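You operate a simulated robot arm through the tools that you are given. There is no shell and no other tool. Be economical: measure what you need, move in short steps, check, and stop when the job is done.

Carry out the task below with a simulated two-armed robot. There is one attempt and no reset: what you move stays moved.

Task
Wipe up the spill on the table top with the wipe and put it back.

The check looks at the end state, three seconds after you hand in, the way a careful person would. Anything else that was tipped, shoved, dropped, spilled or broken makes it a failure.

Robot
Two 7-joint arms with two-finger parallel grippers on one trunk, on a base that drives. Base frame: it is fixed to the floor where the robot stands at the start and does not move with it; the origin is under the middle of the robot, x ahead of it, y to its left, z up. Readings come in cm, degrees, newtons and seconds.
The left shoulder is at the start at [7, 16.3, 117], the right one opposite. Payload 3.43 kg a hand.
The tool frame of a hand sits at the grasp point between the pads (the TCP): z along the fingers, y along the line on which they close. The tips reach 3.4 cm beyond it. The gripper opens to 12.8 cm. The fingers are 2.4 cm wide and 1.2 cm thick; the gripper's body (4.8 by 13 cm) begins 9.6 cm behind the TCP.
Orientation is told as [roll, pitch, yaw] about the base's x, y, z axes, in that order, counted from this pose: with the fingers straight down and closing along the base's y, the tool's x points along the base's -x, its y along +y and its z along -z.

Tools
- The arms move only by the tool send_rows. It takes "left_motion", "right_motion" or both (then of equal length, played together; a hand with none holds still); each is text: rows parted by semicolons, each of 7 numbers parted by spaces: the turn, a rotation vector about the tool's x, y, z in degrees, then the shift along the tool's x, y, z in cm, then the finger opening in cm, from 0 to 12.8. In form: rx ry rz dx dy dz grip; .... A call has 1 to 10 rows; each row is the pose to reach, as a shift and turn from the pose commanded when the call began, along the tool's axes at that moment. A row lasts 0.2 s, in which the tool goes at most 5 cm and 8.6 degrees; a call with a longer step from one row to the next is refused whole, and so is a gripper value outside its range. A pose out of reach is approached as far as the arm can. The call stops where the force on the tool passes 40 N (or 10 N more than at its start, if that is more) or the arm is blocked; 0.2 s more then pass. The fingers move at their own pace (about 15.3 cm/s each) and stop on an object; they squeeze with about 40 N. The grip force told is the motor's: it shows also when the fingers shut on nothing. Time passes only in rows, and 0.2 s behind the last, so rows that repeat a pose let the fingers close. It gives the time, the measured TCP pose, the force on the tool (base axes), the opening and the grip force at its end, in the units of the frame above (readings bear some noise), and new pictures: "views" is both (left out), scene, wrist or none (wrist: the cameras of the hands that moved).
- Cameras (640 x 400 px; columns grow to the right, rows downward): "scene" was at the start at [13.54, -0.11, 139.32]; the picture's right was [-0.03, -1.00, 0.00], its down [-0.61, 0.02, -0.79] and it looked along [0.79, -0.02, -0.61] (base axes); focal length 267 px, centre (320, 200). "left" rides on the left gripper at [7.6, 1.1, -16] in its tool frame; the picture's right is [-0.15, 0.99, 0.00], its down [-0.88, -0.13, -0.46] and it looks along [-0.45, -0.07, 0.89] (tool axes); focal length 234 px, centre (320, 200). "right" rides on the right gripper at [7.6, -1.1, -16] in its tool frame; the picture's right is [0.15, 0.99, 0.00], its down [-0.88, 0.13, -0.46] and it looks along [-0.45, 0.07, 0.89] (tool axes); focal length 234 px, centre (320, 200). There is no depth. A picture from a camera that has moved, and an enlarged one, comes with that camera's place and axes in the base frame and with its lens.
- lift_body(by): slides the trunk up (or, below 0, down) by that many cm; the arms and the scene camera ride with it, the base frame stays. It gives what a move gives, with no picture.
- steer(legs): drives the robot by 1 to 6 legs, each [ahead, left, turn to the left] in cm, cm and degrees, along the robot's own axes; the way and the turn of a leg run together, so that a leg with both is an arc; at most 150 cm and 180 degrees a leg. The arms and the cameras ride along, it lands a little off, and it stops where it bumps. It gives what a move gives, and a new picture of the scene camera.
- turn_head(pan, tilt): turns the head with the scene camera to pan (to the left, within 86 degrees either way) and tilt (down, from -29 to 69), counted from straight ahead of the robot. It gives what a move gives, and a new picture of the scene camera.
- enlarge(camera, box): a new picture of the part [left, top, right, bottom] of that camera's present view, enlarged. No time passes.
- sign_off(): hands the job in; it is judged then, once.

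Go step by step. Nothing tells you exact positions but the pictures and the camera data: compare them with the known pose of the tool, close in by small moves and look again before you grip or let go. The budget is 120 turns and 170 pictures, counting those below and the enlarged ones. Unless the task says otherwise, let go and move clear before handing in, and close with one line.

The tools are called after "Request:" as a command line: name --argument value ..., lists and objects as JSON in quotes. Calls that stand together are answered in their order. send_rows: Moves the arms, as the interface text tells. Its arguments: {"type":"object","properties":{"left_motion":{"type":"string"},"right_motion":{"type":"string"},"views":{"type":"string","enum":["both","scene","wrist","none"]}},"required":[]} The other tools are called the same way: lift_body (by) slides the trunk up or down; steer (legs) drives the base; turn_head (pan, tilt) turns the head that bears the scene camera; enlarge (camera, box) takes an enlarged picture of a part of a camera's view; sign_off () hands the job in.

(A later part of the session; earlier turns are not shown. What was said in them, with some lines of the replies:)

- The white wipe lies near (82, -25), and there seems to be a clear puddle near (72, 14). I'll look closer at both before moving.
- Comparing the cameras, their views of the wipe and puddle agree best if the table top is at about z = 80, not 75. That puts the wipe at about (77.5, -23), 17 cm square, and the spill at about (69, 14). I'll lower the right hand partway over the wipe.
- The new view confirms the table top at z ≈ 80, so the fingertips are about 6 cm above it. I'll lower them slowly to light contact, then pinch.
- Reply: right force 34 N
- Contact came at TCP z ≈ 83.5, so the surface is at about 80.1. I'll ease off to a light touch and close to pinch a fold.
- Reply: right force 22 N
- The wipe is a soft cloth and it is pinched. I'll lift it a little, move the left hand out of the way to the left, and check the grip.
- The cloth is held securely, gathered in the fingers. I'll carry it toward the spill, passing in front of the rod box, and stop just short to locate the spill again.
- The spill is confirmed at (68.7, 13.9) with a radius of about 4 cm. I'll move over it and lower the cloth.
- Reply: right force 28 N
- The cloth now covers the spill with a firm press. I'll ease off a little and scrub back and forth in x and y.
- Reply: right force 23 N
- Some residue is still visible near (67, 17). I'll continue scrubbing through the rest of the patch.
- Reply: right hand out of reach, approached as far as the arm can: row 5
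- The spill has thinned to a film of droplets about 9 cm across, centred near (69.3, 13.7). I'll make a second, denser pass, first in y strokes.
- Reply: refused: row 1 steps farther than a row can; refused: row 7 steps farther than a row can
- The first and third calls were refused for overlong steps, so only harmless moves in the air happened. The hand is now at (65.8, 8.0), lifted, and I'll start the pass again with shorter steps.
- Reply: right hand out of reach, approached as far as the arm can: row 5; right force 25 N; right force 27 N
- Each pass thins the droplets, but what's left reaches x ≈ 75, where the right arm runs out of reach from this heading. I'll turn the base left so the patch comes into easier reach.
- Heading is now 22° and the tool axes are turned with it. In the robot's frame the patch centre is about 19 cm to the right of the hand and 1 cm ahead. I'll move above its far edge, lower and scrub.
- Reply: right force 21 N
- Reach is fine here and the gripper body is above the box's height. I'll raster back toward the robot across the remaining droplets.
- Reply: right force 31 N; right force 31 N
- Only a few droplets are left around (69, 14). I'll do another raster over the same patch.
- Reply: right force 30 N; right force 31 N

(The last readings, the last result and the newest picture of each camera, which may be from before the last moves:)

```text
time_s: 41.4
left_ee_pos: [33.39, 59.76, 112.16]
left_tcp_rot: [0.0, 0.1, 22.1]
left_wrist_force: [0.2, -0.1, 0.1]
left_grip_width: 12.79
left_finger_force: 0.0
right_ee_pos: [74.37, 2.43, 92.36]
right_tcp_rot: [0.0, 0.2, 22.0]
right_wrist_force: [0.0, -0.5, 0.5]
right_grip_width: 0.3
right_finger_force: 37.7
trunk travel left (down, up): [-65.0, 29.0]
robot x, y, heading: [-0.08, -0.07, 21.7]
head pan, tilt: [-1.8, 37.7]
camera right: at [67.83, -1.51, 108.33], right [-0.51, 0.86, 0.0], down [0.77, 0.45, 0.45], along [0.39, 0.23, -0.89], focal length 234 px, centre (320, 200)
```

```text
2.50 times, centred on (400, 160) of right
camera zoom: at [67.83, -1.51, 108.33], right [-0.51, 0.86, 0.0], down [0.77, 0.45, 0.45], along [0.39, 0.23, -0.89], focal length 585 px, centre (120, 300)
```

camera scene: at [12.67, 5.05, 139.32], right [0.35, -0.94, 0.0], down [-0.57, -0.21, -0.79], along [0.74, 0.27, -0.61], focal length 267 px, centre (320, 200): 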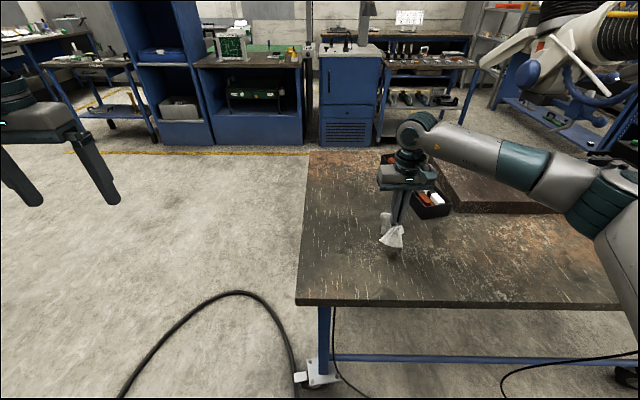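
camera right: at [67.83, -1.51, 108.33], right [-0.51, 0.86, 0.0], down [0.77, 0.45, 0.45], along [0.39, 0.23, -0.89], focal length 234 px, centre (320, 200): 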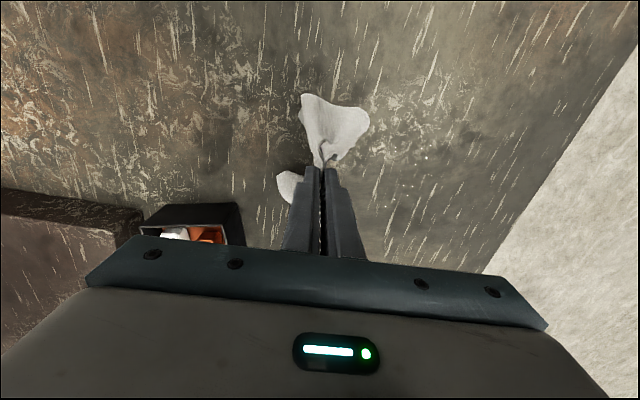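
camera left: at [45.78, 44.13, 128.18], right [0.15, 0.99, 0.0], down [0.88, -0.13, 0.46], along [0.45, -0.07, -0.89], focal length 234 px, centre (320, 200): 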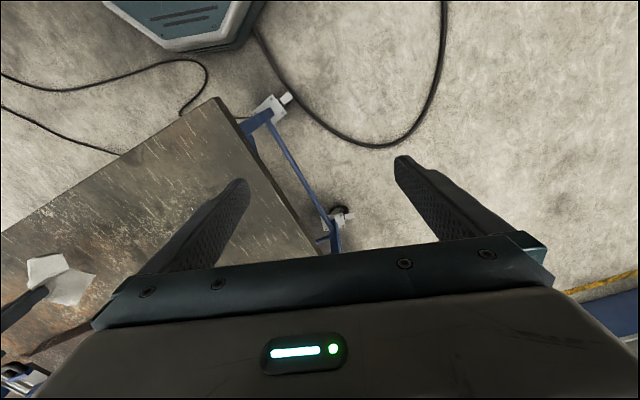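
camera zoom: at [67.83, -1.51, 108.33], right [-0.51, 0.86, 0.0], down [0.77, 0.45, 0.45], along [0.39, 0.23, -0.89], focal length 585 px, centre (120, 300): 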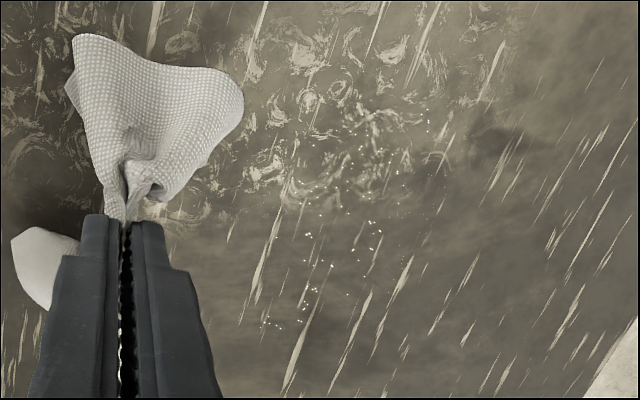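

A few specks remain in a strip from x ≈ 65 to 77 along y ≈ 14. This time I'll use strokes along the reach direction, starting from the far end.

Request:
send_rows --right_motion "0 0 0 -3 3 2 0; 0 0 0 -6 6 4 0; 0 0 0 -8 8 7 0; 0 0 0 -8 8 9 0; 0 0 0 -4 8 9.1 0; 0 0 0 0 8 9.1 0; 0 0 0 4 8.5 9.1 0; 0 0 0 4.5 10 9.1 0; 0 0 0 0.5 10 9.1 0; 0 0 0 -3.5 10 9.1 0" --views "none"

Request:
send_rows --right_motion "0 0 0 -4 0 0 0; 0 0 0 -4 1.6 0 0; 0 0 0 0 1.6 0 0; 0 0 0 4 1.6 0 0; 0 0 0 8 1.6 0 0; 0 0 0 9 3.2 0 0; 0 0 0 5 3.2 0 0; 0 0 0 1 3.2 0 0; 0 0 0 -3 3.2 0 0; 0 0 0 -3 4.8 0 0" --views "none"

Request:
send_rows --right_motion "0 0 0 4 0 0 0; 0 0 0 8 0 0 0; 0 0 0 12 0 0 0; 0 0 0 12 -2.4 0 0; 0 0 0 8 -2.4 0 0; 0 0 0 4 -2.4 0 0; 0 0 0 1 -3 -3 0; 0 0 0 0 -6.5 -5 0; 0 0 0 0 -10 -7 0; 0 0 0 0 -14 -9 0" --views "wrist"

Request:
enlarge --camera "right" --box '[320, 80, 480, 240]'

```text
time_s: 43.6
left_ee_pos: [33.02, 59.82, 112.46]
left_tcp_rot: [-0.1, -0.2, 22.1]
left_wrist_force: [-0.9, 0.0, 0.6]
left_grip_width: 12.82
left_finger_force: 0.1
right_ee_pos: [73.71, 12.97, 83.68]
right_tcp_rot: [-0.1, -0.3, 21.9]
right_wrist_force: [-7.3, -0.2, 29.8]
right_grip_width: 0.29
right_finger_force: 37.7
trunk travel left (down, up): [-65.0, 29.0]
robot x, y, heading: [-0.07, 0.05, 21.6]
head pan, tilt: [-1.8, 37.7]
```

```text
time_s: 45.0
left_ee_pos: [33.39, 59.8, 112.09]
left_tcp_rot: [-0.1, 0.0, 22.0]
left_wrist_force: [-0.4, 0.6, 0.1]
left_grip_width: 12.79
left_finger_force: 0.2
right_ee_pos: [64.83, 12.68, 83.66]
right_tcp_rot: [-0.1, 0.0, 21.8]
right_wrist_force: [-3.8, -3.0, 20.0]
right_grip_width: 0.25
right_finger_force: 37.3
trunk travel left (down, up): [-65.0, 29.0]
robot x, y, heading: [-0.04, -0.68, 21.9]
head pan, tilt: [-1.8, 37.7]
stopped in row 7 (right hand): the force on the tool passed its limit (the readings are from after the stop); the commanded pose is now the measured one
```

```text
time_s: 47.2
left_ee_pos: [33.33, 59.66, 112.39]
left_tcp_rot: [0.2, 0.0, 22.1]
left_wrist_force: [0.2, -0.2, -0.6]
left_grip_width: 12.79
left_finger_force: 0.1
right_ee_pos: [70.09, -0.62, 92.47]
right_tcp_rot: [0.0, 0.1, 22.0]
right_wrist_force: [-1.1, 0.3, 0.3]
right_grip_width: 0.29
right_finger_force: 37.5
trunk travel left (down, up): [-65.0, 29.0]
robot x, y, heading: [0.13, -0.21, 21.7]
head pan, tilt: [-1.8, 37.7]
camera right: at [63.53, -4.43, 108.52], right [-0.51, 0.86, 0.0], down [0.77, 0.45, 0.45], along [0.39, 0.23, -0.89], focal length 234 px, centre (320, 200)
```

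right: 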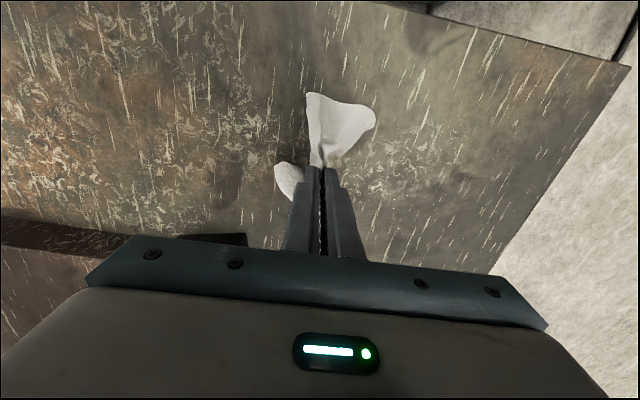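

```text
2.50 times, centred on (400, 160) of right
camera zoom: at [63.53, -4.43, 108.52], right [-0.51, 0.86, 0.0], down [0.77, 0.45, 0.45], along [0.39, 0.23, -0.89], focal length 585 px, centre (120, 300)
```

zoom: 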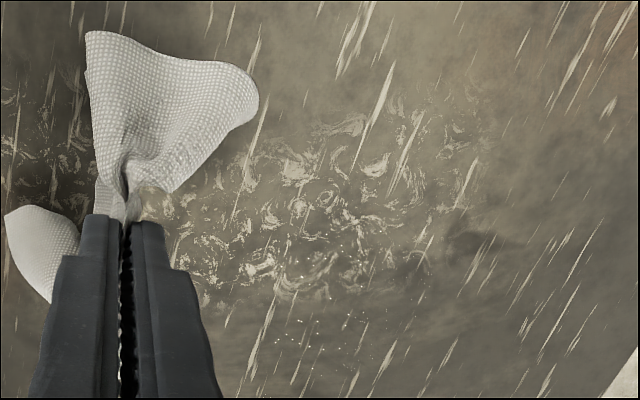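

Just a few faint specks remain near (67–73, 12–14). One more targeted pass.

Request:
send_rows --right_motion "0 0 0 -3.5 2.5 2 0; 0 0 0 -7 5 4 0; 0 0 0 -10.5 8 6 0; 0 0 0 -11 8.5 9.1 0; 0 0 0 -11 11 9.2 0; 0 0 0 -11 14 9.2 0; 0 0 0 -11 17 9.2 0; 0 0 0 -9.5 17 9.2 0; 0 0 0 -9.5 14 9.2 0; 0 0 0 -9.5 11 9.2 0" --views "none"

Request:
send_rows --right_motion "0 0 0 0 -3 0 0; 0 0 0 1.5 -3 0 0; 0 0 0 1.5 0 0 0; 0 0 0 1.5 3 0 0; 0 0 0 1.5 5 0 0; 0 0 0 3 5 0 0; 0 0 0 3 2 0 0; 0 0 0 3 -1 0 0; 0 0 0 3 -3 0 0; 0 0 0 4.5 -3 0 0" --views "none"

Request:
send_rows --right_motion "0 0 0 0 3 0 0; 0 0 0 0 6 0 0; 0 0 0 0 8 0 0; 0 0 0 1.5 8 0 0; 0 0 0 1.5 5 0 0; 0 0 0 1.5 2 0 0; 0 0 0 1.5 -1 0 0; 0 0 0 1.5 -4 -3 0; 0 0 0 0 -7 -6 0; 0 0 0 -2 -9 -9 0" --views "wrist"

Request:
enlarge --camera "right" --box '[320, 80, 480, 240]'

```text
refused: row 3 steps farther than a row can; nothing moved
```

```text
time_s: 49.4
left_ee_pos: [33.39, 59.67, 112.28]
left_tcp_rot: [0.0, -0.1, 21.9]
left_wrist_force: [-0.3, 0.7, -1.0]
left_grip_width: 12.83
left_finger_force: 0.0
right_ee_pos: [66.99, -4.8, 92.54]
right_tcp_rot: [-0.1, 0.2, 22.0]
right_wrist_force: [0.0, -0.8, 0.0]
right_grip_width: 0.31
right_finger_force: 37.8
trunk travel left (down, up): [-65.0, 29.0]
robot x, y, heading: [-0.02, -0.23, 22.0]
head pan, tilt: [-1.8, 37.7]
```

```text
time_s: 51.6
left_ee_pos: [33.31, 59.68, 112.33]
left_tcp_rot: [0.0, -0.1, 22.0]
left_wrist_force: [0.1, 0.2, 0.4]
left_grip_width: 12.81
left_finger_force: 0.1
right_ee_pos: [72.07, -12.33, 101.41]
right_tcp_rot: [-0.1, 0.3, 22.0]
right_wrist_force: [-0.4, 0.2, -0.6]
right_grip_width: 0.28
right_finger_force: 37.4
trunk travel left (down, up): [-65.0, 29.0]
robot x, y, heading: [-0.25, 0.39, 22.0]
head pan, tilt: [-1.8, 37.7]
camera right: at [65.53, -16.13, 117.49], right [-0.51, 0.86, 0.0], down [0.77, 0.45, 0.45], along [0.39, 0.23, -0.89], focal length 234 px, centre (320, 200)
```

right: 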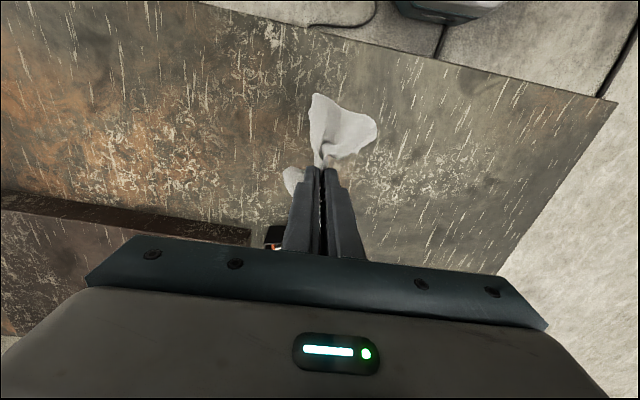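

```text
2.50 times, centred on (400, 160) of right
camera zoom: at [65.53, -16.13, 117.49], right [-0.51, 0.86, 0.0], down [0.77, 0.45, 0.45], along [0.39, 0.23, -0.89], focal length 585 px, centre (120, 300)
```

zoom: 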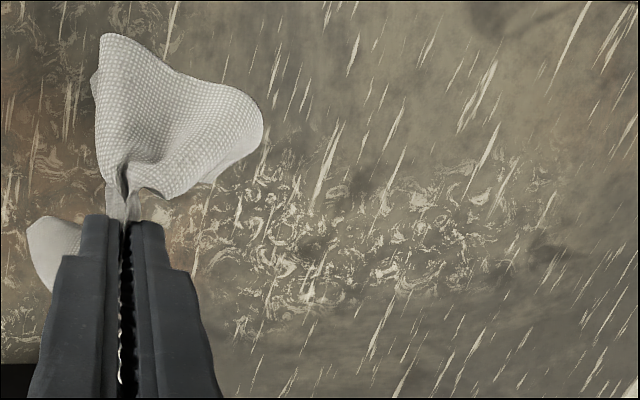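

My first call was refused for a long step, so the rest ran in the air, harmlessly. I'll now go back over the patch and repeat, one call at a time.

Request:
send_rows --right_motion "0 0 0 0 4.5 1 0; 0 0 0 0 9 2 0; 0 0 0 -1 13.5 3 0; 0 0 0 -3 17.5 4.5 0; 0 0 0 -6 20 7 0; 0 0 0 -9 21 10 0; 0 0 0 -12 21 12 0; 0 0 0 -13 20 15 0; 0 0 0 -13 19.5 17 0; 0 0 0 -13 19.5 18 0" --views "none"

```text
time_s: 53.8
left_ee_pos: [33.24, 59.66, 112.36]
left_tcp_rot: [0.1, -0.2, 22.0]
left_wrist_force: [0.0, -0.3, 0.2]
left_grip_width: 12.8
left_finger_force: 0.0
right_ee_pos: [76.94, 10.49, 83.87]
right_tcp_rot: [-0.1, -0.1, 21.9]
right_wrist_force: [2.1, -0.2, 11.9]
right_grip_width: 0.27
right_finger_force: 37.6
trunk travel left (down, up): [-65.0, 29.0]
robot x, y, heading: [-0.17, -0.23, 22.1]
head pan, tilt: [-1.8, 37.7]
```

Request:
send_rows --right_motion "0 0 0 0 3 0.15 0; 0 0 0 0 6 0.15 0; 0 0 0 1.6 6 0.15 0; 0 0 0 1.6 3 0.15 0; 0 0 0 1.6 0 0.15 0; 0 0 0 1.6 -2 0.15 0; 0 0 0 3.2 -2 0.15 0; 0 0 0 3.2 1 0.15 0; 0 0 0 3.2 4 0.15 0; 0 0 0 3.2 7 0.15 0" --views "none"

Request:
send_rows --right_motion "0 0 0 1.5 0 0 0; 0 0 0 1.5 -3 0 0; 0 0 0 1.5 -6 0 0; 0 0 0 1.5 -9 0 0; 0 0 0 3 -9 0 0; 0 0 0 3 -6 0 0; 0 0 0 3 -3 0 0; 0 0 0 3 0 0 0; 0 0 0 4.5 0 0 0; 0 0 0 4.5 -3 0 0" --views "none"

Request:
send_rows --right_motion "0 0 0 0 -3 0 0; 0 0 0 0 -6 0 0; 0 0 0 1.5 -6 0 0; 0 0 0 1.5 -3 0 0; 0 0 0 1.5 0 0 0; 0 0 0 1.5 3 0 0; 0 0 0 1.5 1 -3 0; 0 0 0 0 -3 -5 0; 0 0 0 0 -7 -7 0; 0 0 0 0 -11 -9 0" --views "wrist"

Request:
enlarge --camera "right" --box '[320, 80, 480, 240]'

```text
time_s: 55.5
left_ee_pos: [33.38, 59.66, 112.18]
left_tcp_rot: [0.0, 0.1, 22.0]
left_wrist_force: [0.5, 0.7, 0.1]
left_grip_width: 12.8
left_finger_force: 0.0
right_ee_pos: [74.9, 7.79, 83.81]
right_tcp_rot: [-0.4, -0.3, 21.6]
right_wrist_force: [-3.5, -1.9, 14.8]
right_grip_width: 0.3
right_finger_force: 37.3
trunk travel left (down, up): [-65.0, 29.0]
robot x, y, heading: [-0.28, -0.11, 21.8]
head pan, tilt: [-1.8, 37.7]
stopped in row 8 (right hand): the force on the tool passed its limit (the readings are from after the stop); the commanded pose is now the measured one
```

```text
time_s: 57.7
left_ee_pos: [33.07, 59.7, 112.37]
left_tcp_rot: [0.0, -0.2, 22.0]
left_wrist_force: [0.1, -0.5, 0.5]
left_grip_width: 12.8
left_finger_force: 0.0
right_ee_pos: [71.56, 3.64, 83.68]
right_tcp_rot: [-0.2, -0.3, 21.8]
right_wrist_force: [-4.5, 7.8, 30.4]
right_grip_width: 0.28
right_finger_force: 38.2
trunk travel left (down, up): [-65.0, 29.0]
robot x, y, heading: [-0.09, -0.03, 22.1]
head pan, tilt: [-1.8, 37.7]
```

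```text
time_s: 59.9
left_ee_pos: [33.35, 59.52, 112.32]
left_tcp_rot: [0.1, 0.0, 22.0]
left_wrist_force: [-0.1, -0.4, 0.3]
left_grip_width: 12.8
left_finger_force: 0.1
right_ee_pos: [75.89, -6.78, 92.52]
right_tcp_rot: [-0.4, -0.1, 21.5]
right_wrist_force: [0.1, 0.2, 0.3]
right_grip_width: 0.31
right_finger_force: 37.2
trunk travel left (down, up): [-65.0, 29.0]
robot x, y, heading: [0.16, -0.11, 22.0]
head pan, tilt: [-1.8, 37.7]
camera right: at [69.25, -10.66, 108.63], right [-0.5, 0.87, -0.01], down [0.77, 0.45, 0.46], along [0.4, 0.22, -0.89], focal length 234 px, centre (320, 200)
```

right: 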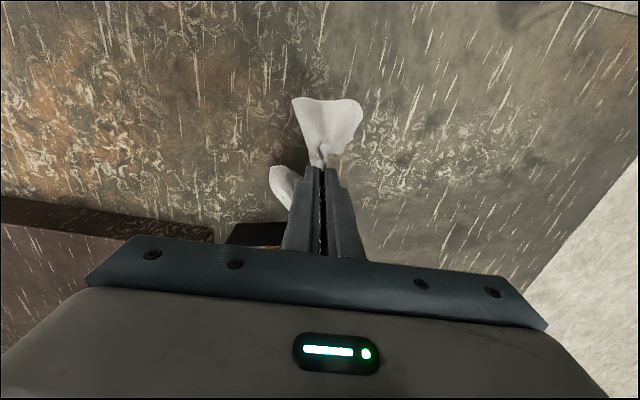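

```text
2.50 times, centred on (400, 160) of right
camera zoom: at [69.25, -10.66, 108.63], right [-0.5, 0.87, -0.01], down [0.77, 0.45, 0.46], along [0.4, 0.22, -0.89], focal length 585 px, centre (120, 300)
```

zoom: 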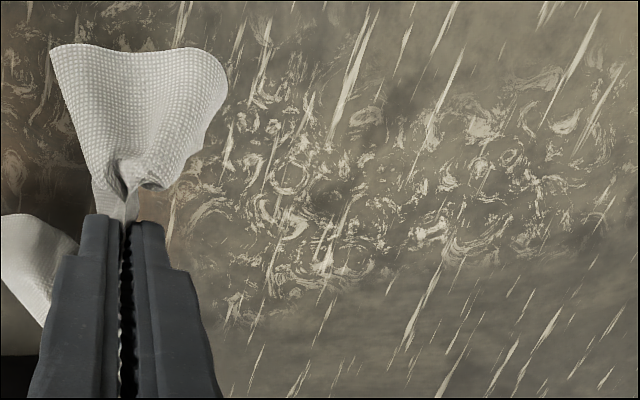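

The patch looks clean from here, but glints depend on the view. I'll check from nearer the earlier viewing spot.

Request:
send_rows --right_motion "0 0 0 1.5 4 0 0; 0 0 0 3 8 0 0; 0 0 0 3 10 0 0; 0 0 0 3 10 0 0" --views "wrist"

Request:
enlarge --camera "right" --box '[330, 100, 460, 240]'

Request:
enlarge --camera "scene" --box '[300, 200, 460, 300]'

```text
time_s: 60.9
left_ee_pos: [33.39, 59.63, 112.1]
left_tcp_rot: [-0.1, 0.0, 21.8]
left_wrist_force: [-0.6, 0.2, -0.5]
left_grip_width: 12.82
left_finger_force: 0.0
right_ee_pos: [69.36, 1.37, 92.44]
right_tcp_rot: [-0.4, -0.1, 21.6]
right_wrist_force: [-0.7, -0.7, 0.5]
right_grip_width: 0.31
right_finger_force: 37.2
trunk travel left (down, up): [-65.0, 29.0]
robot x, y, heading: [0.03, -0.33, 22.1]
head pan, tilt: [-1.8, 37.7]
camera right: at [62.65, -2.33, 108.57], right [-0.5, 0.87, -0.01], down [0.77, 0.45, 0.46], along [0.4, 0.22, -0.89], focal length 234 px, centre (320, 200)
```

right: 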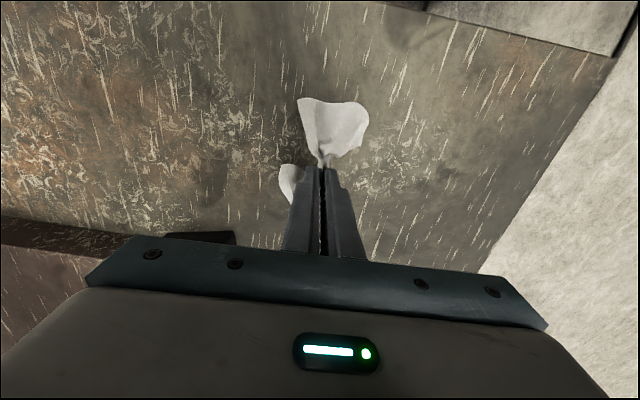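

```text
2.86 times, centred on (395, 170) of right
camera zoom: at [62.65, -2.33, 108.57], right [-0.5, 0.87, -0.01], down [0.77, 0.45, 0.46], along [0.4, 0.22, -0.89], focal length 669 px, centre (106, 286)
```

zoom: 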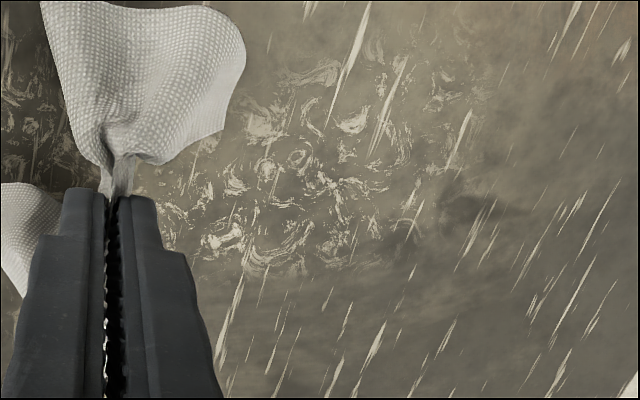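

```text
4.00 times, centred on (380, 250) of scene
camera zoom: at [12.68, 4.94, 139.33], right [0.34, -0.94, 0.0], down [-0.57, -0.21, -0.79], along [0.74, 0.27, -0.61], focal length 1070 px, centre (80, 0)
```

zoom: 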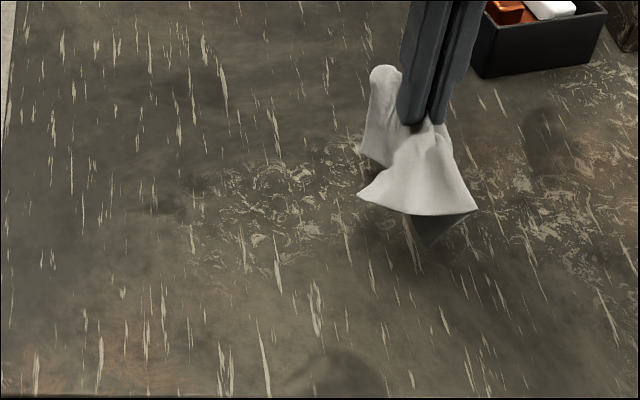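

The patch is clean from both views. I'll turn back to the original heading to return the cloth to where it was.

Request:
steer --legs '[[0, 0, -22]]'

```text
time_s: 62.5
left_ee_pos: [53.43, 42.98, 112.22]
left_tcp_rot: [-0.1, 0.0, 0.2]
left_wrist_force: [-0.3, -0.2, 0.7]
left_grip_width: 12.83
left_finger_force: 0.1
right_ee_pos: [64.94, -24.4, 92.41]
right_tcp_rot: [-0.4, -0.1, -0.2]
right_wrist_force: [0.4, -0.1, 0.4]
right_grip_width: 0.27
right_finger_force: 38.0
trunk travel left (down, up): [-65.0, 29.0]
robot x, y, heading: [0.06, -0.1, 0.1]
head pan, tilt: [-1.8, 37.7]
camera scene: at [13.59, -0.12, 139.32], right [-0.03, -1.0, 0.0], down [-0.61, 0.02, -0.79], along [0.79, -0.02, -0.61], focal length 267 px, centre (320, 200)
```

scene: 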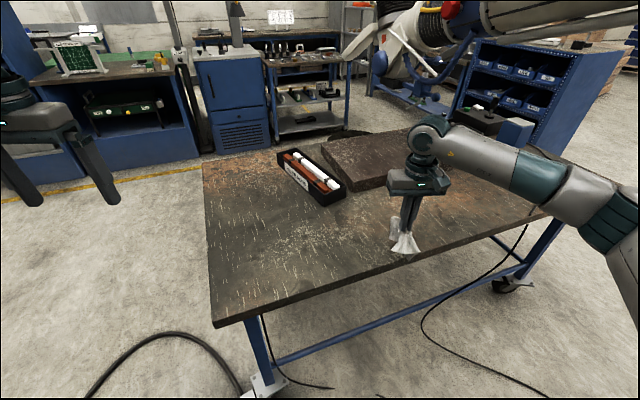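

The table and the rod box look untouched. Next I'll carry the cloth to (77.4, -22.8) and lower it onto the table.

Request:
send_rows --right_motion "0 0 0 -4 0.5 0 0; 0 0 0 -8 1 0 0; 0 0 0 -12 1.6 0 0; 0 0 0 -12.5 1.6 3 0; 0 0 0 -12.5 1.6 6 0; 0 0 0 -12.5 1.6 8 0; 0 0 0 -12.5 1.6 8.8 0; 0 0 0 -12.5 1.6 8.9 0" --views "wrist"

```text
time_s: 64.3
left_ee_pos: [53.15, 43.1, 112.21]
left_tcp_rot: [0.0, 0.0, 0.2]
left_wrist_force: [0.4, -0.7, -0.2]
left_grip_width: 12.81
left_finger_force: 0.1
right_ee_pos: [77.5, -22.95, 83.83]
right_tcp_rot: [-0.3, -0.3, -0.3]
right_wrist_force: [1.0, 0.1, 11.0]
right_grip_width: 0.29
right_finger_force: 37.7
trunk travel left (down, up): [-65.0, 29.0]
robot x, y, heading: [-0.1, -0.08, 0.2]
head pan, tilt: [-1.8, 37.7]
camera right: at [69.97, -23.81, 99.85], right [-0.14, 0.99, -0.01], down [0.88, 0.13, 0.46], along [0.46, 0.06, -0.89], focal length 234 px, centre (320, 200)
```

right: 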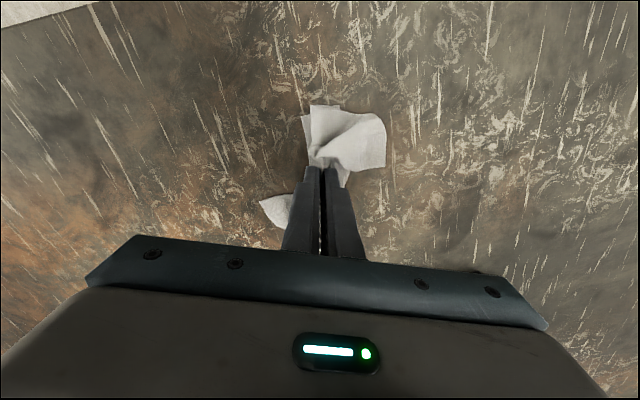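

The cloth is at its original spot under light contact. I'll open the fingers slowly against the table so they spread the fold, then lift straight up.

Request:
send_rows --right_motion "0 0 0 0 0 0.1 1; 0 0 0 0 0 0.1 2; 0 0 0 0 0 0.1 3.5; 0 0 0 0 0 0.1 5; 0 0 0 0 0 0.1 6.5; 0 0 0 0 0 0.1 6.5" --views "wrist"

```text
time_s: 65.7
left_ee_pos: [52.97, 42.96, 112.37]
left_tcp_rot: [0.0, -0.1, 0.2]
left_wrist_force: [-0.4, 0.3, 0.1]
left_grip_width: 12.8
left_finger_force: 0.1
right_ee_pos: [77.43, -22.92, 83.65]
right_tcp_rot: [-0.4, -0.3, -0.3]
right_wrist_force: [0.7, -6.0, 21.9]
right_grip_width: 6.14
right_finger_force: 0.1
trunk travel left (down, up): [-65.0, 29.0]
robot x, y, heading: [0.35, -0.21, -0.1]
head pan, tilt: [-1.8, 37.7]
camera right: at [69.79, -23.9, 99.81], right [-0.14, 0.99, -0.01], down [0.88, 0.13, 0.46], along [0.46, 0.06, -0.89], focal length 234 px, centre (320, 200)
```

right: 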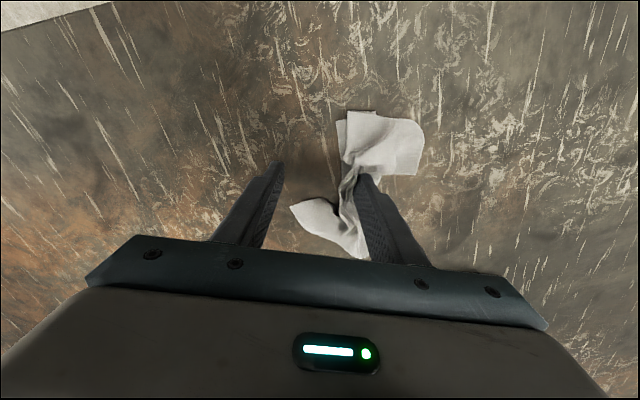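

The fold followed one finger and stayed bunched, about 3 cm off to the left. I'll lift the hand and look.

Request:
send_rows --right_motion "0 0 0 0 0 -1 6.5; 0 0 0 0 0 -3 6.5; 0 0 0 0 0 -6 8; 0 0 0 2 0 -9 8; 0 0 0 5 0 -12 8; 0 0 0 5 0 -12 8"

Request:
enlarge --camera "right" --box '[200, 80, 440, 260]'

```text
time_s: 67.1
left_ee_pos: [53.26, 43.07, 112.14]
left_tcp_rot: [-0.1, 0.0, 0.1]
left_wrist_force: [0.2, 0.2, 0.8]
left_grip_width: 12.78
left_finger_force: 0.1
right_ee_pos: [72.59, -22.7, 95.44]
right_tcp_rot: [-0.5, 0.1, -0.3]
right_wrist_force: [0.1, -0.1, -1.0]
right_grip_width: 8.0
right_finger_force: 0.1
trunk travel left (down, up): [-65.0, 29.0]
robot x, y, heading: [0.09, 0.39, -0.2]
head pan, tilt: [-1.8, 37.7]
camera scene: at [13.7, -0.05, 139.31], right [-0.03, -1.0, 0.0], down [-0.61, 0.02, -0.79], along [0.79, -0.02, -0.61], focal length 267 px, centre (320, 200)
camera right: at [64.96, -23.65, 111.49], right [-0.14, 0.99, -0.01], down [0.88, 0.13, 0.46], along [0.45, 0.06, -0.89], focal length 234 px, centre (320, 200)
```

scene: 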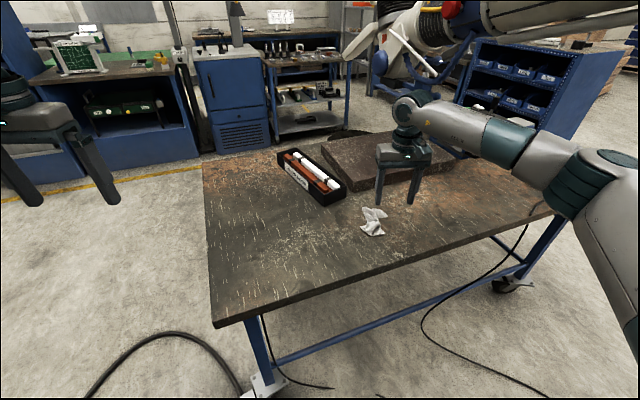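
right: 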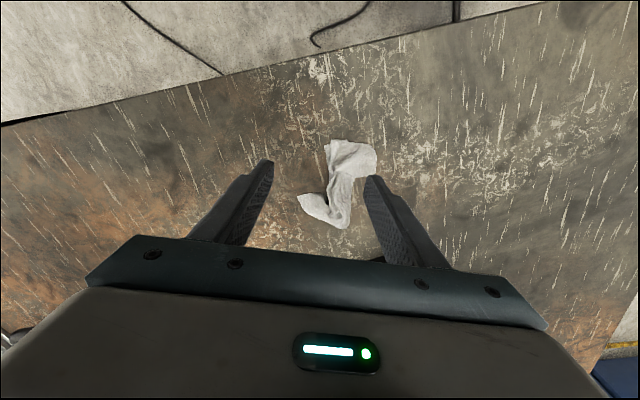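

```text
2.22 times, centred on (320, 170) of right
camera zoom: at [64.96, -23.65, 111.49], right [-0.14, 0.99, -0.01], down [0.88, 0.13, 0.46], along [0.45, 0.06, -0.89], focal length 520 px, centre (320, 267)
```

zoom: 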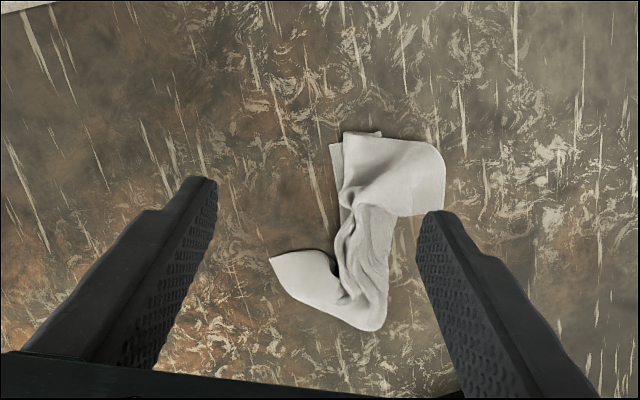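

The wipe is back on its spot but bunched, about 4 cm off. I'll try laying it out flatter by pinching its far-right corner near (80.7, -23.5), lifting it, and then lowering while drawing it across its original footprint.

Request:
send_rows --right_motion "0 0 0 -4 0 2 6; 0 0 0 -8 -0.5 4 4.5; 0 0 0 -8 -0.5 7 4; 0 0 0 -8 -0.5 9.5 4; 0 0 0 -8 -0.5 11 4; 0 0 0 -8 -0.5 11.7 4; 0 0 0 -8 -0.5 11.7 4" --views "wrist"

Request:
enlarge --camera "right" --box '[220, 60, 460, 260]'

```text
time_s: 68.7
left_ee_pos: [53.2, 43.07, 112.29]
left_tcp_rot: [0.0, 0.0, 0.1]
left_wrist_force: [0.1, -0.5, 0.6]
left_grip_width: 12.79
left_finger_force: 0.1
right_ee_pos: [80.43, -23.35, 83.9]
right_tcp_rot: [-0.4, -0.3, -0.3]
right_wrist_force: [-0.1, -0.5, 3.5]
right_grip_width: 3.98
right_finger_force: 0.0
trunk travel left (down, up): [-65.0, 29.0]
robot x, y, heading: [0.22, 0.01, -0.0]
head pan, tilt: [-1.8, 37.7]
camera right: at [72.82, -24.31, 99.9], right [-0.14, 0.99, -0.01], down [0.88, 0.13, 0.46], along [0.45, 0.06, -0.89], focal length 234 px, centre (320, 200)
```

right: 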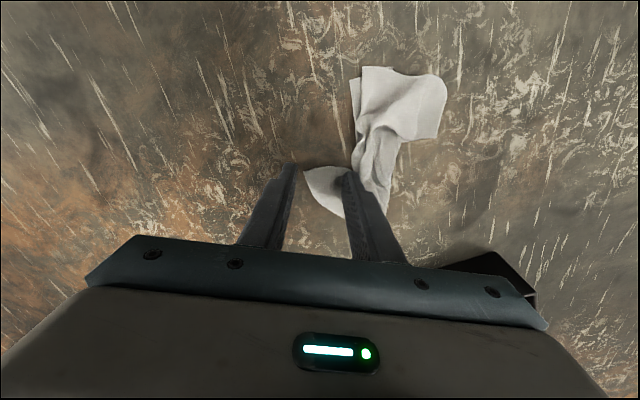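

```text
2.00 times, centred on (340, 160) of right
camera zoom: at [72.82, -24.31, 99.9], right [-0.14, 0.99, -0.01], down [0.88, 0.13, 0.46], along [0.45, 0.06, -0.89], focal length 468 px, centre (280, 280)
```

zoom: 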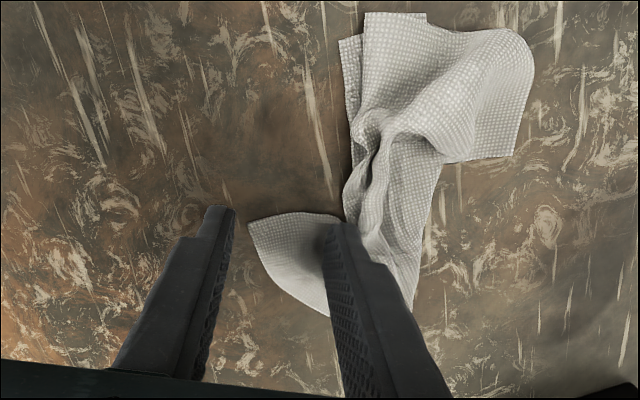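

Request:
send_rows --right_motion "0 0 0 -0.8 0.4 0.2 4; 0 0 0 -0.8 0.4 0.3 3; 0 0 0 -0.8 0.4 0.3 1.5; 0 0 0 -0.8 0.4 0.3 0; 0 0 0 -0.8 0.4 0.3 0; 0 0 0 -0.8 0.4 -1 0; 0 0 0 -0.8 0.4 -3.5 0; 0 0 0 -0.8 0.4 -6 0; 0 0 0 -0.8 0.4 -6 0" --views "both"

```text
time_s: 70.7
left_ee_pos: [53.21, 42.97, 112.2]
left_tcp_rot: [0.0, 0.0, 0.2]
left_wrist_force: [0.5, -0.1, 0.1]
left_grip_width: 12.8
left_finger_force: 0.0
right_ee_pos: [81.2, -22.98, 89.83]
right_tcp_rot: [-0.6, -0.1, -0.3]
right_wrist_force: [0.4, 0.3, -1.3]
right_grip_width: 0.23
right_finger_force: 37.0
trunk travel left (down, up): [-65.0, 29.0]
robot x, y, heading: [-0.02, 0.07, 0.3]
head pan, tilt: [-1.8, 37.7]
camera scene: at [13.6, -0.1, 139.32], right [-0.03, -1.0, 0.0], down [-0.61, 0.02, -0.79], along [0.79, -0.02, -0.61], focal length 267 px, centre (320, 200)
camera right: at [73.72, -23.93, 105.96], right [-0.14, 0.99, -0.01], down [0.88, 0.13, 0.46], along [0.45, 0.06, -0.89], focal length 234 px, centre (320, 200)
```

scene: 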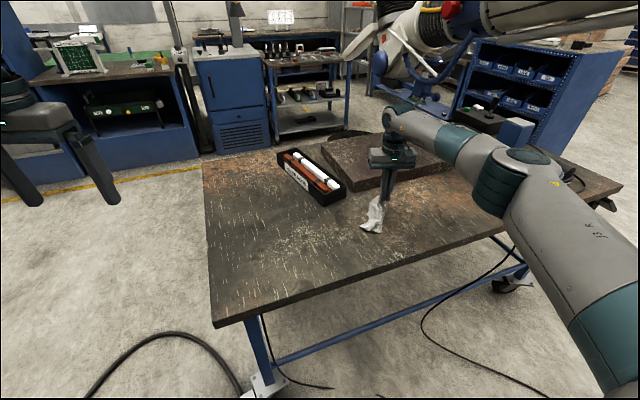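
right: 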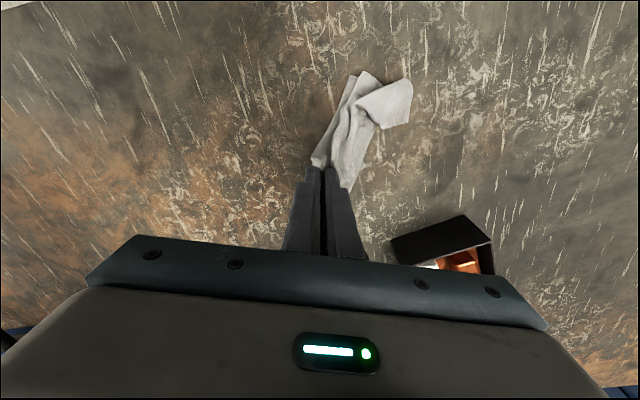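

The corner is held. I'll lift it so the cloth hangs free and unfolds.

Request:
send_rows --right_motion "0 0 0 0 0 -3.5 0; 0 0 0 0 0 -7 0; 0 0 0 0 0 -10.5 0; 0 0 0 0 0 -14 0; 0 0 0 0 0 -17.5 0; 0 0 0 0 0 -20 0; 0 0 0 0 0 -20 0; 0 0 0 0 0 -20 0; 0 0 0 0 0 -20 0" --views "both"

Request:
enlarge --camera "scene" --box '[300, 120, 460, 250]'

```text
time_s: 72.7
left_ee_pos: [53.23, 42.93, 112.29]
left_tcp_rot: [0.0, -0.1, 0.2]
left_wrist_force: [-1.0, 0.2, 0.1]
left_grip_width: 12.79
left_finger_force: 0.1
right_ee_pos: [81.1, -22.9, 109.92]
right_tcp_rot: [-0.5, -0.1, -0.4]
right_wrist_force: [0.9, 0.0, 0.0]
right_grip_width: 0.23
right_finger_force: 37.3
trunk travel left (down, up): [-65.0, 29.0]
robot x, y, heading: [0.1, -0.2, 0.1]
head pan, tilt: [-1.8, 37.7]
camera scene: at [13.58, -0.08, 139.33], right [-0.03, -1.0, 0.0], down [-0.61, 0.02, -0.79], along [0.79, -0.02, -0.61], focal length 267 px, centre (320, 200)
camera right: at [73.5, -23.88, 126.02], right [-0.14, 0.99, -0.01], down [0.88, 0.13, 0.46], along [0.45, 0.06, -0.89], focal length 234 px, centre (320, 200)
```

scene: 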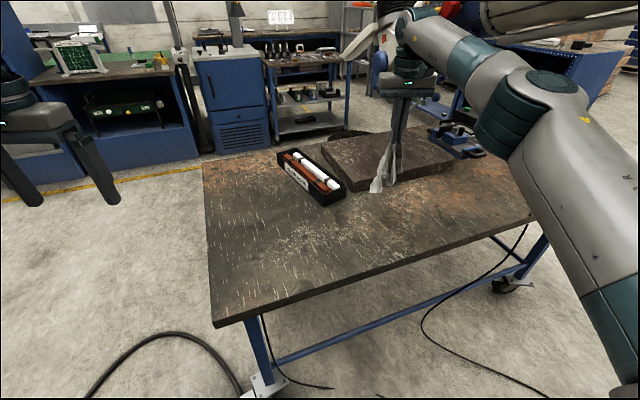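
right: 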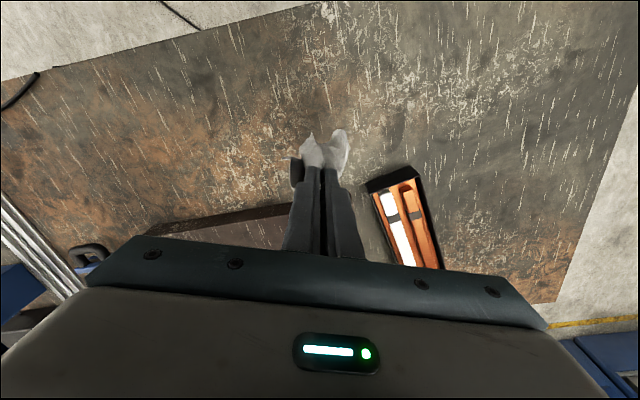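

```text
3.08 times, centred on (380, 185) of scene
camera zoom: at [13.58, -0.08, 139.33], right [-0.03, -1.0, 0.0], down [-0.61, 0.02, -0.79], along [0.79, -0.02, -0.61], focal length 823 px, centre (135, 246)
```

zoom: 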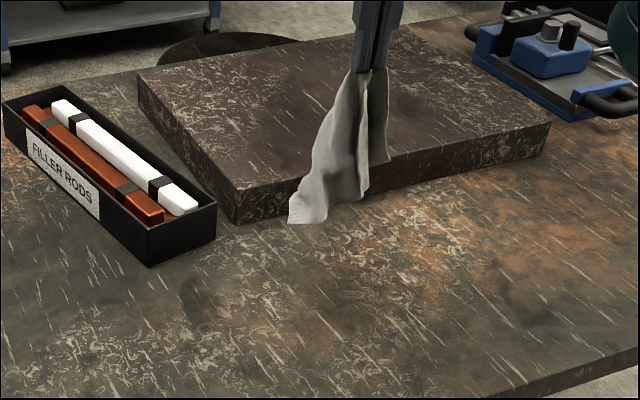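

The cloth hangs about 15 cm below the fingertips. I'll lower it at the far side of its original footprint, then draw it toward the robot while descending so it lays out.

Request:
send_rows --right_motion "0 0 0 -2 0 3 0; 0 0 0 -4 0 6 0; 0 0 0 -4.5 0 8.5 0; 0 0 0 -4 0 11 0; 0 0 0 -2 0 13 0; 0 0 0 0.5 0 15 0; 0 0 0 3 0 17.5 0; 0 0 0 5.5 0 20 0; 0 0 0 8 0 22.5 0; 0 0 0 10 0 24 0" --views "both"

Request:
enlarge --camera "scene" --box '[300, 150, 460, 280]'

```text
time_s: 74.9
left_ee_pos: [53.14, 42.96, 112.26]
left_tcp_rot: [-0.1, 0.0, 0.3]
left_wrist_force: [-0.3, -0.9, -0.2]
left_grip_width: 12.8
left_finger_force: 0.1
right_ee_pos: [71.42, -22.94, 85.87]
right_tcp_rot: [-0.4, -0.1, -0.4]
right_wrist_force: [-0.2, -0.4, 0.7]
right_grip_width: 0.22
right_finger_force: 37.0
right hand out of reach, approached as far as the arm can: row 1, 2, 3, 4
trunk travel left (down, up): [-65.0, 29.0]
robot x, y, heading: [0.56, -0.24, 0.2]
head pan, tilt: [-1.8, 37.7]
camera scene: at [13.57, -0.13, 139.33], right [-0.03, -1.0, 0.0], down [-0.61, 0.02, -0.79], along [0.79, -0.02, -0.61], focal length 267 px, centre (320, 200)
camera right: at [63.88, -23.9, 101.88], right [-0.14, 0.99, -0.01], down [0.88, 0.13, 0.46], along [0.45, 0.06, -0.89], focal length 234 px, centre (320, 200)
```

scene: 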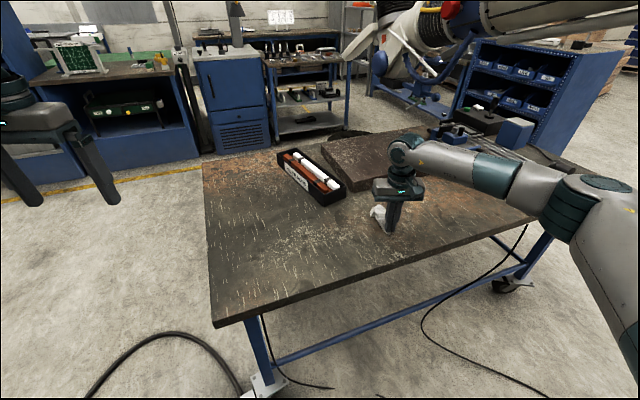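
right: 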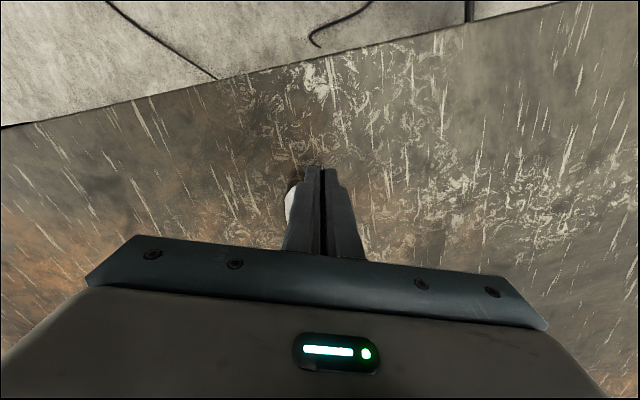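

```text
3.08 times, centred on (380, 215) of scene
camera zoom: at [13.57, -0.13, 139.33], right [-0.03, -1.0, 0.0], down [-0.61, 0.02, -0.79], along [0.79, -0.02, -0.61], focal length 823 px, centre (135, 154)
```

zoom: 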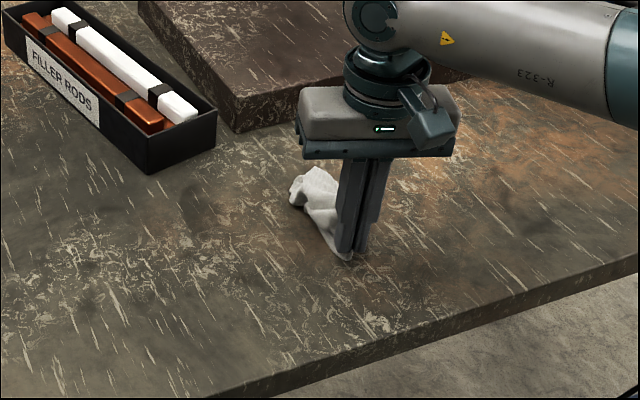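

It is trailing out behind the hand toward the far side. I'll lower the last bit and release just above the surface with a small opening, then lift.

Request:
send_rows --right_motion "0 0 0 1 0 1.2 0; 0 0 0 1.5 0 1.9 0; 0 0 0 1.5 0 1.9 0.6; 0 0 0 1.5 0 1.9 1.2; 0 0 0 1.5 0 1 1.5; 0 0 0 1.5 0 -1 2; 0 0 0 2 0 -5 2; 0 0 0 3 0 -9 2; 0 0 0 4 0 -12 4; 0 0 0 4 0 -12 4" --views "both"

Request:
enlarge --camera "scene" --box '[300, 150, 460, 280]'

```text
time_s: 77.1
left_ee_pos: [53.25, 43.03, 112.15]
left_tcp_rot: [0.0, 0.1, 0.2]
left_wrist_force: [0.1, -0.2, -0.4]
left_grip_width: 12.82
left_finger_force: 0.0
right_ee_pos: [67.35, -23.07, 97.77]
right_tcp_rot: [-0.3, -0.1, -0.3]
right_wrist_force: [0.7, -0.6, -0.7]
right_grip_width: 3.98
right_finger_force: 0.1
trunk travel left (down, up): [-65.0, 29.0]
robot x, y, heading: [0.18, -0.19, -0.0]
head pan, tilt: [-1.8, 37.7]
camera scene: at [13.62, -0.09, 139.32], right [-0.03, -1.0, 0.0], down [-0.61, 0.02, -0.79], along [0.79, -0.02, -0.61], focal length 267 px, centre (320, 200)
camera right: at [59.7, -23.92, 113.78], right [-0.14, 0.99, -0.01], down [0.88, 0.13, 0.46], along [0.45, 0.06, -0.89], focal length 234 px, centre (320, 200)
```

scene: 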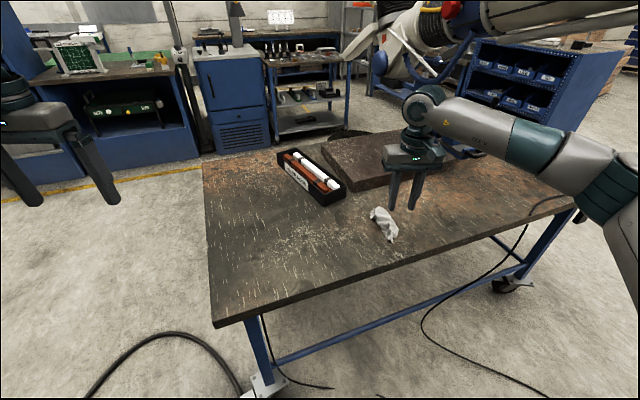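
right: 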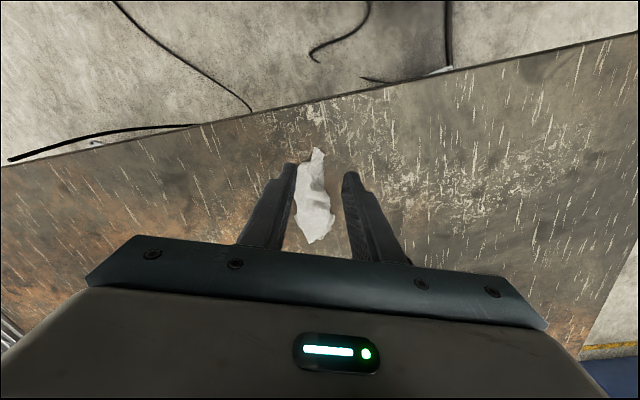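

```text
3.08 times, centred on (380, 215) of scene
camera zoom: at [13.62, -0.09, 139.32], right [-0.03, -1.0, 0.0], down [-0.61, 0.02, -0.79], along [0.79, -0.02, -0.61], focal length 823 px, centre (135, 154)
```

zoom: 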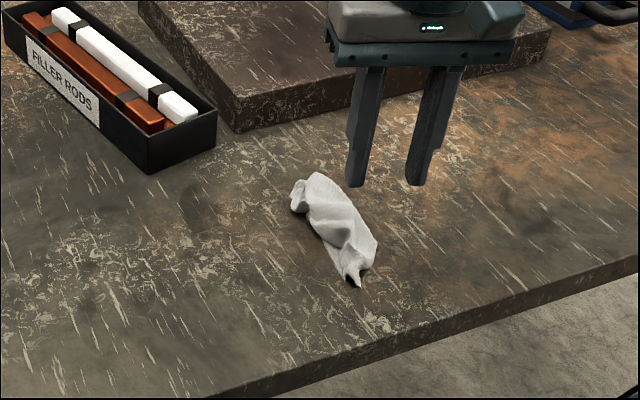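

The wipe now lies at (76.8, -22.6), within about 1 cm of its original centre and inside its original footprint, though bunched rather than flat. I'll move the hand clear and take one last look at the spill area.

Request:
send_rows --right_motion "0 0 0 0 -4 -2 6; 0 0 0 0 -8 -4 8; 0 0 0 0 -10 -6 8; 0 0 0 0 -10 -6 8" --views "both"

Request:
enlarge --camera "scene" --box '[200, 190, 420, 320]'

```text
time_s: 78.1
left_ee_pos: [53.25, 43.11, 112.22]
left_tcp_rot: [0.0, 0.0, 0.2]
left_wrist_force: [-0.7, 0.7, -0.4]
left_grip_width: 12.81
left_finger_force: 0.0
right_ee_pos: [67.26, -32.88, 103.73]
right_tcp_rot: [-0.4, -0.1, -0.3]
right_wrist_force: [-0.1, 0.2, 0.4]
right_grip_width: 7.98
right_finger_force: 0.1
trunk travel left (down, up): [-65.0, 29.0]
robot x, y, heading: [0.05, -0.31, 0.3]
head pan, tilt: [-1.8, 37.7]
camera scene: at [13.59, -0.1, 139.32], right [-0.03, -1.0, 0.0], down [-0.61, 0.02, -0.79], along [0.79, -0.02, -0.61], focal length 267 px, centre (320, 200)
camera right: at [59.59, -33.83, 119.78], right [-0.14, 0.99, -0.01], down [0.88, 0.13, 0.46], along [0.45, 0.06, -0.89], focal length 234 px, centre (320, 200)
```

scene: 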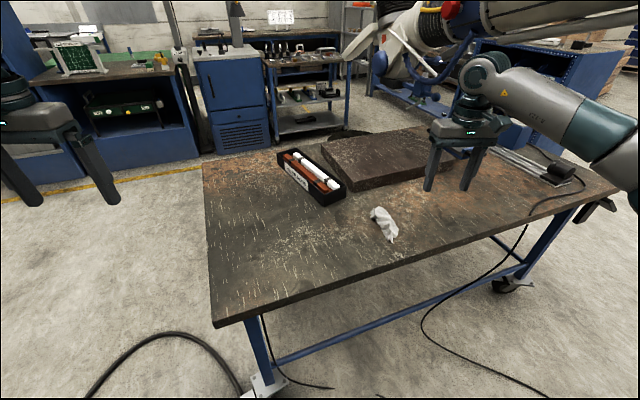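
right: 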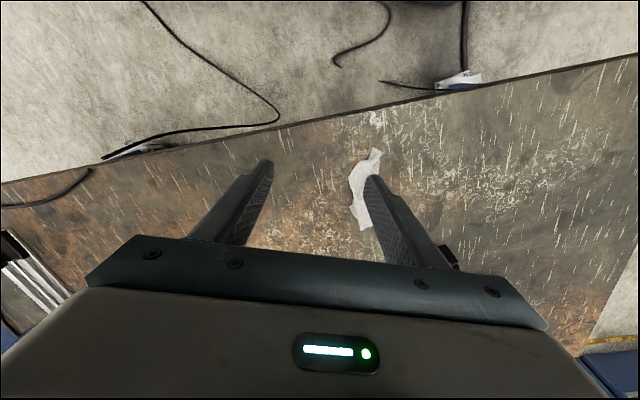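

```text
2.91 times, centred on (310, 255) of scene
camera zoom: at [13.59, -0.1, 139.32], right [-0.03, -1.0, 0.0], down [-0.61, 0.02, -0.79], along [0.79, -0.02, -0.61], focal length 778 px, centre (349, 40)
```

zoom: 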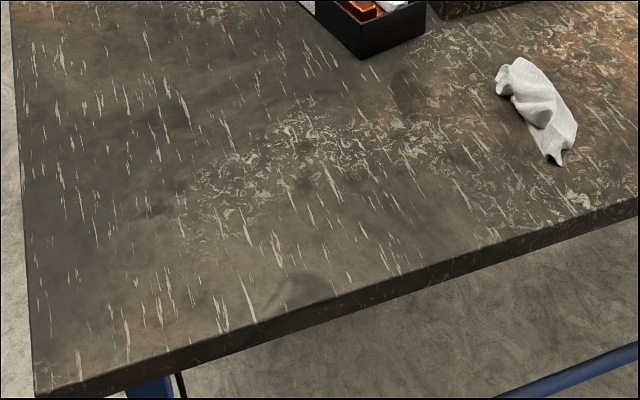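

The spill is gone, the wipe is back in its place, the hands are clear and nothing else on the table was disturbed. I'm handing in.

Request:
sign_off

```text
The job is handed in.
```

I wiped up the spill and put the wipe back within about 1 cm of where it started, though it lies bunched rather than flat; nothing else on the table looks moved.
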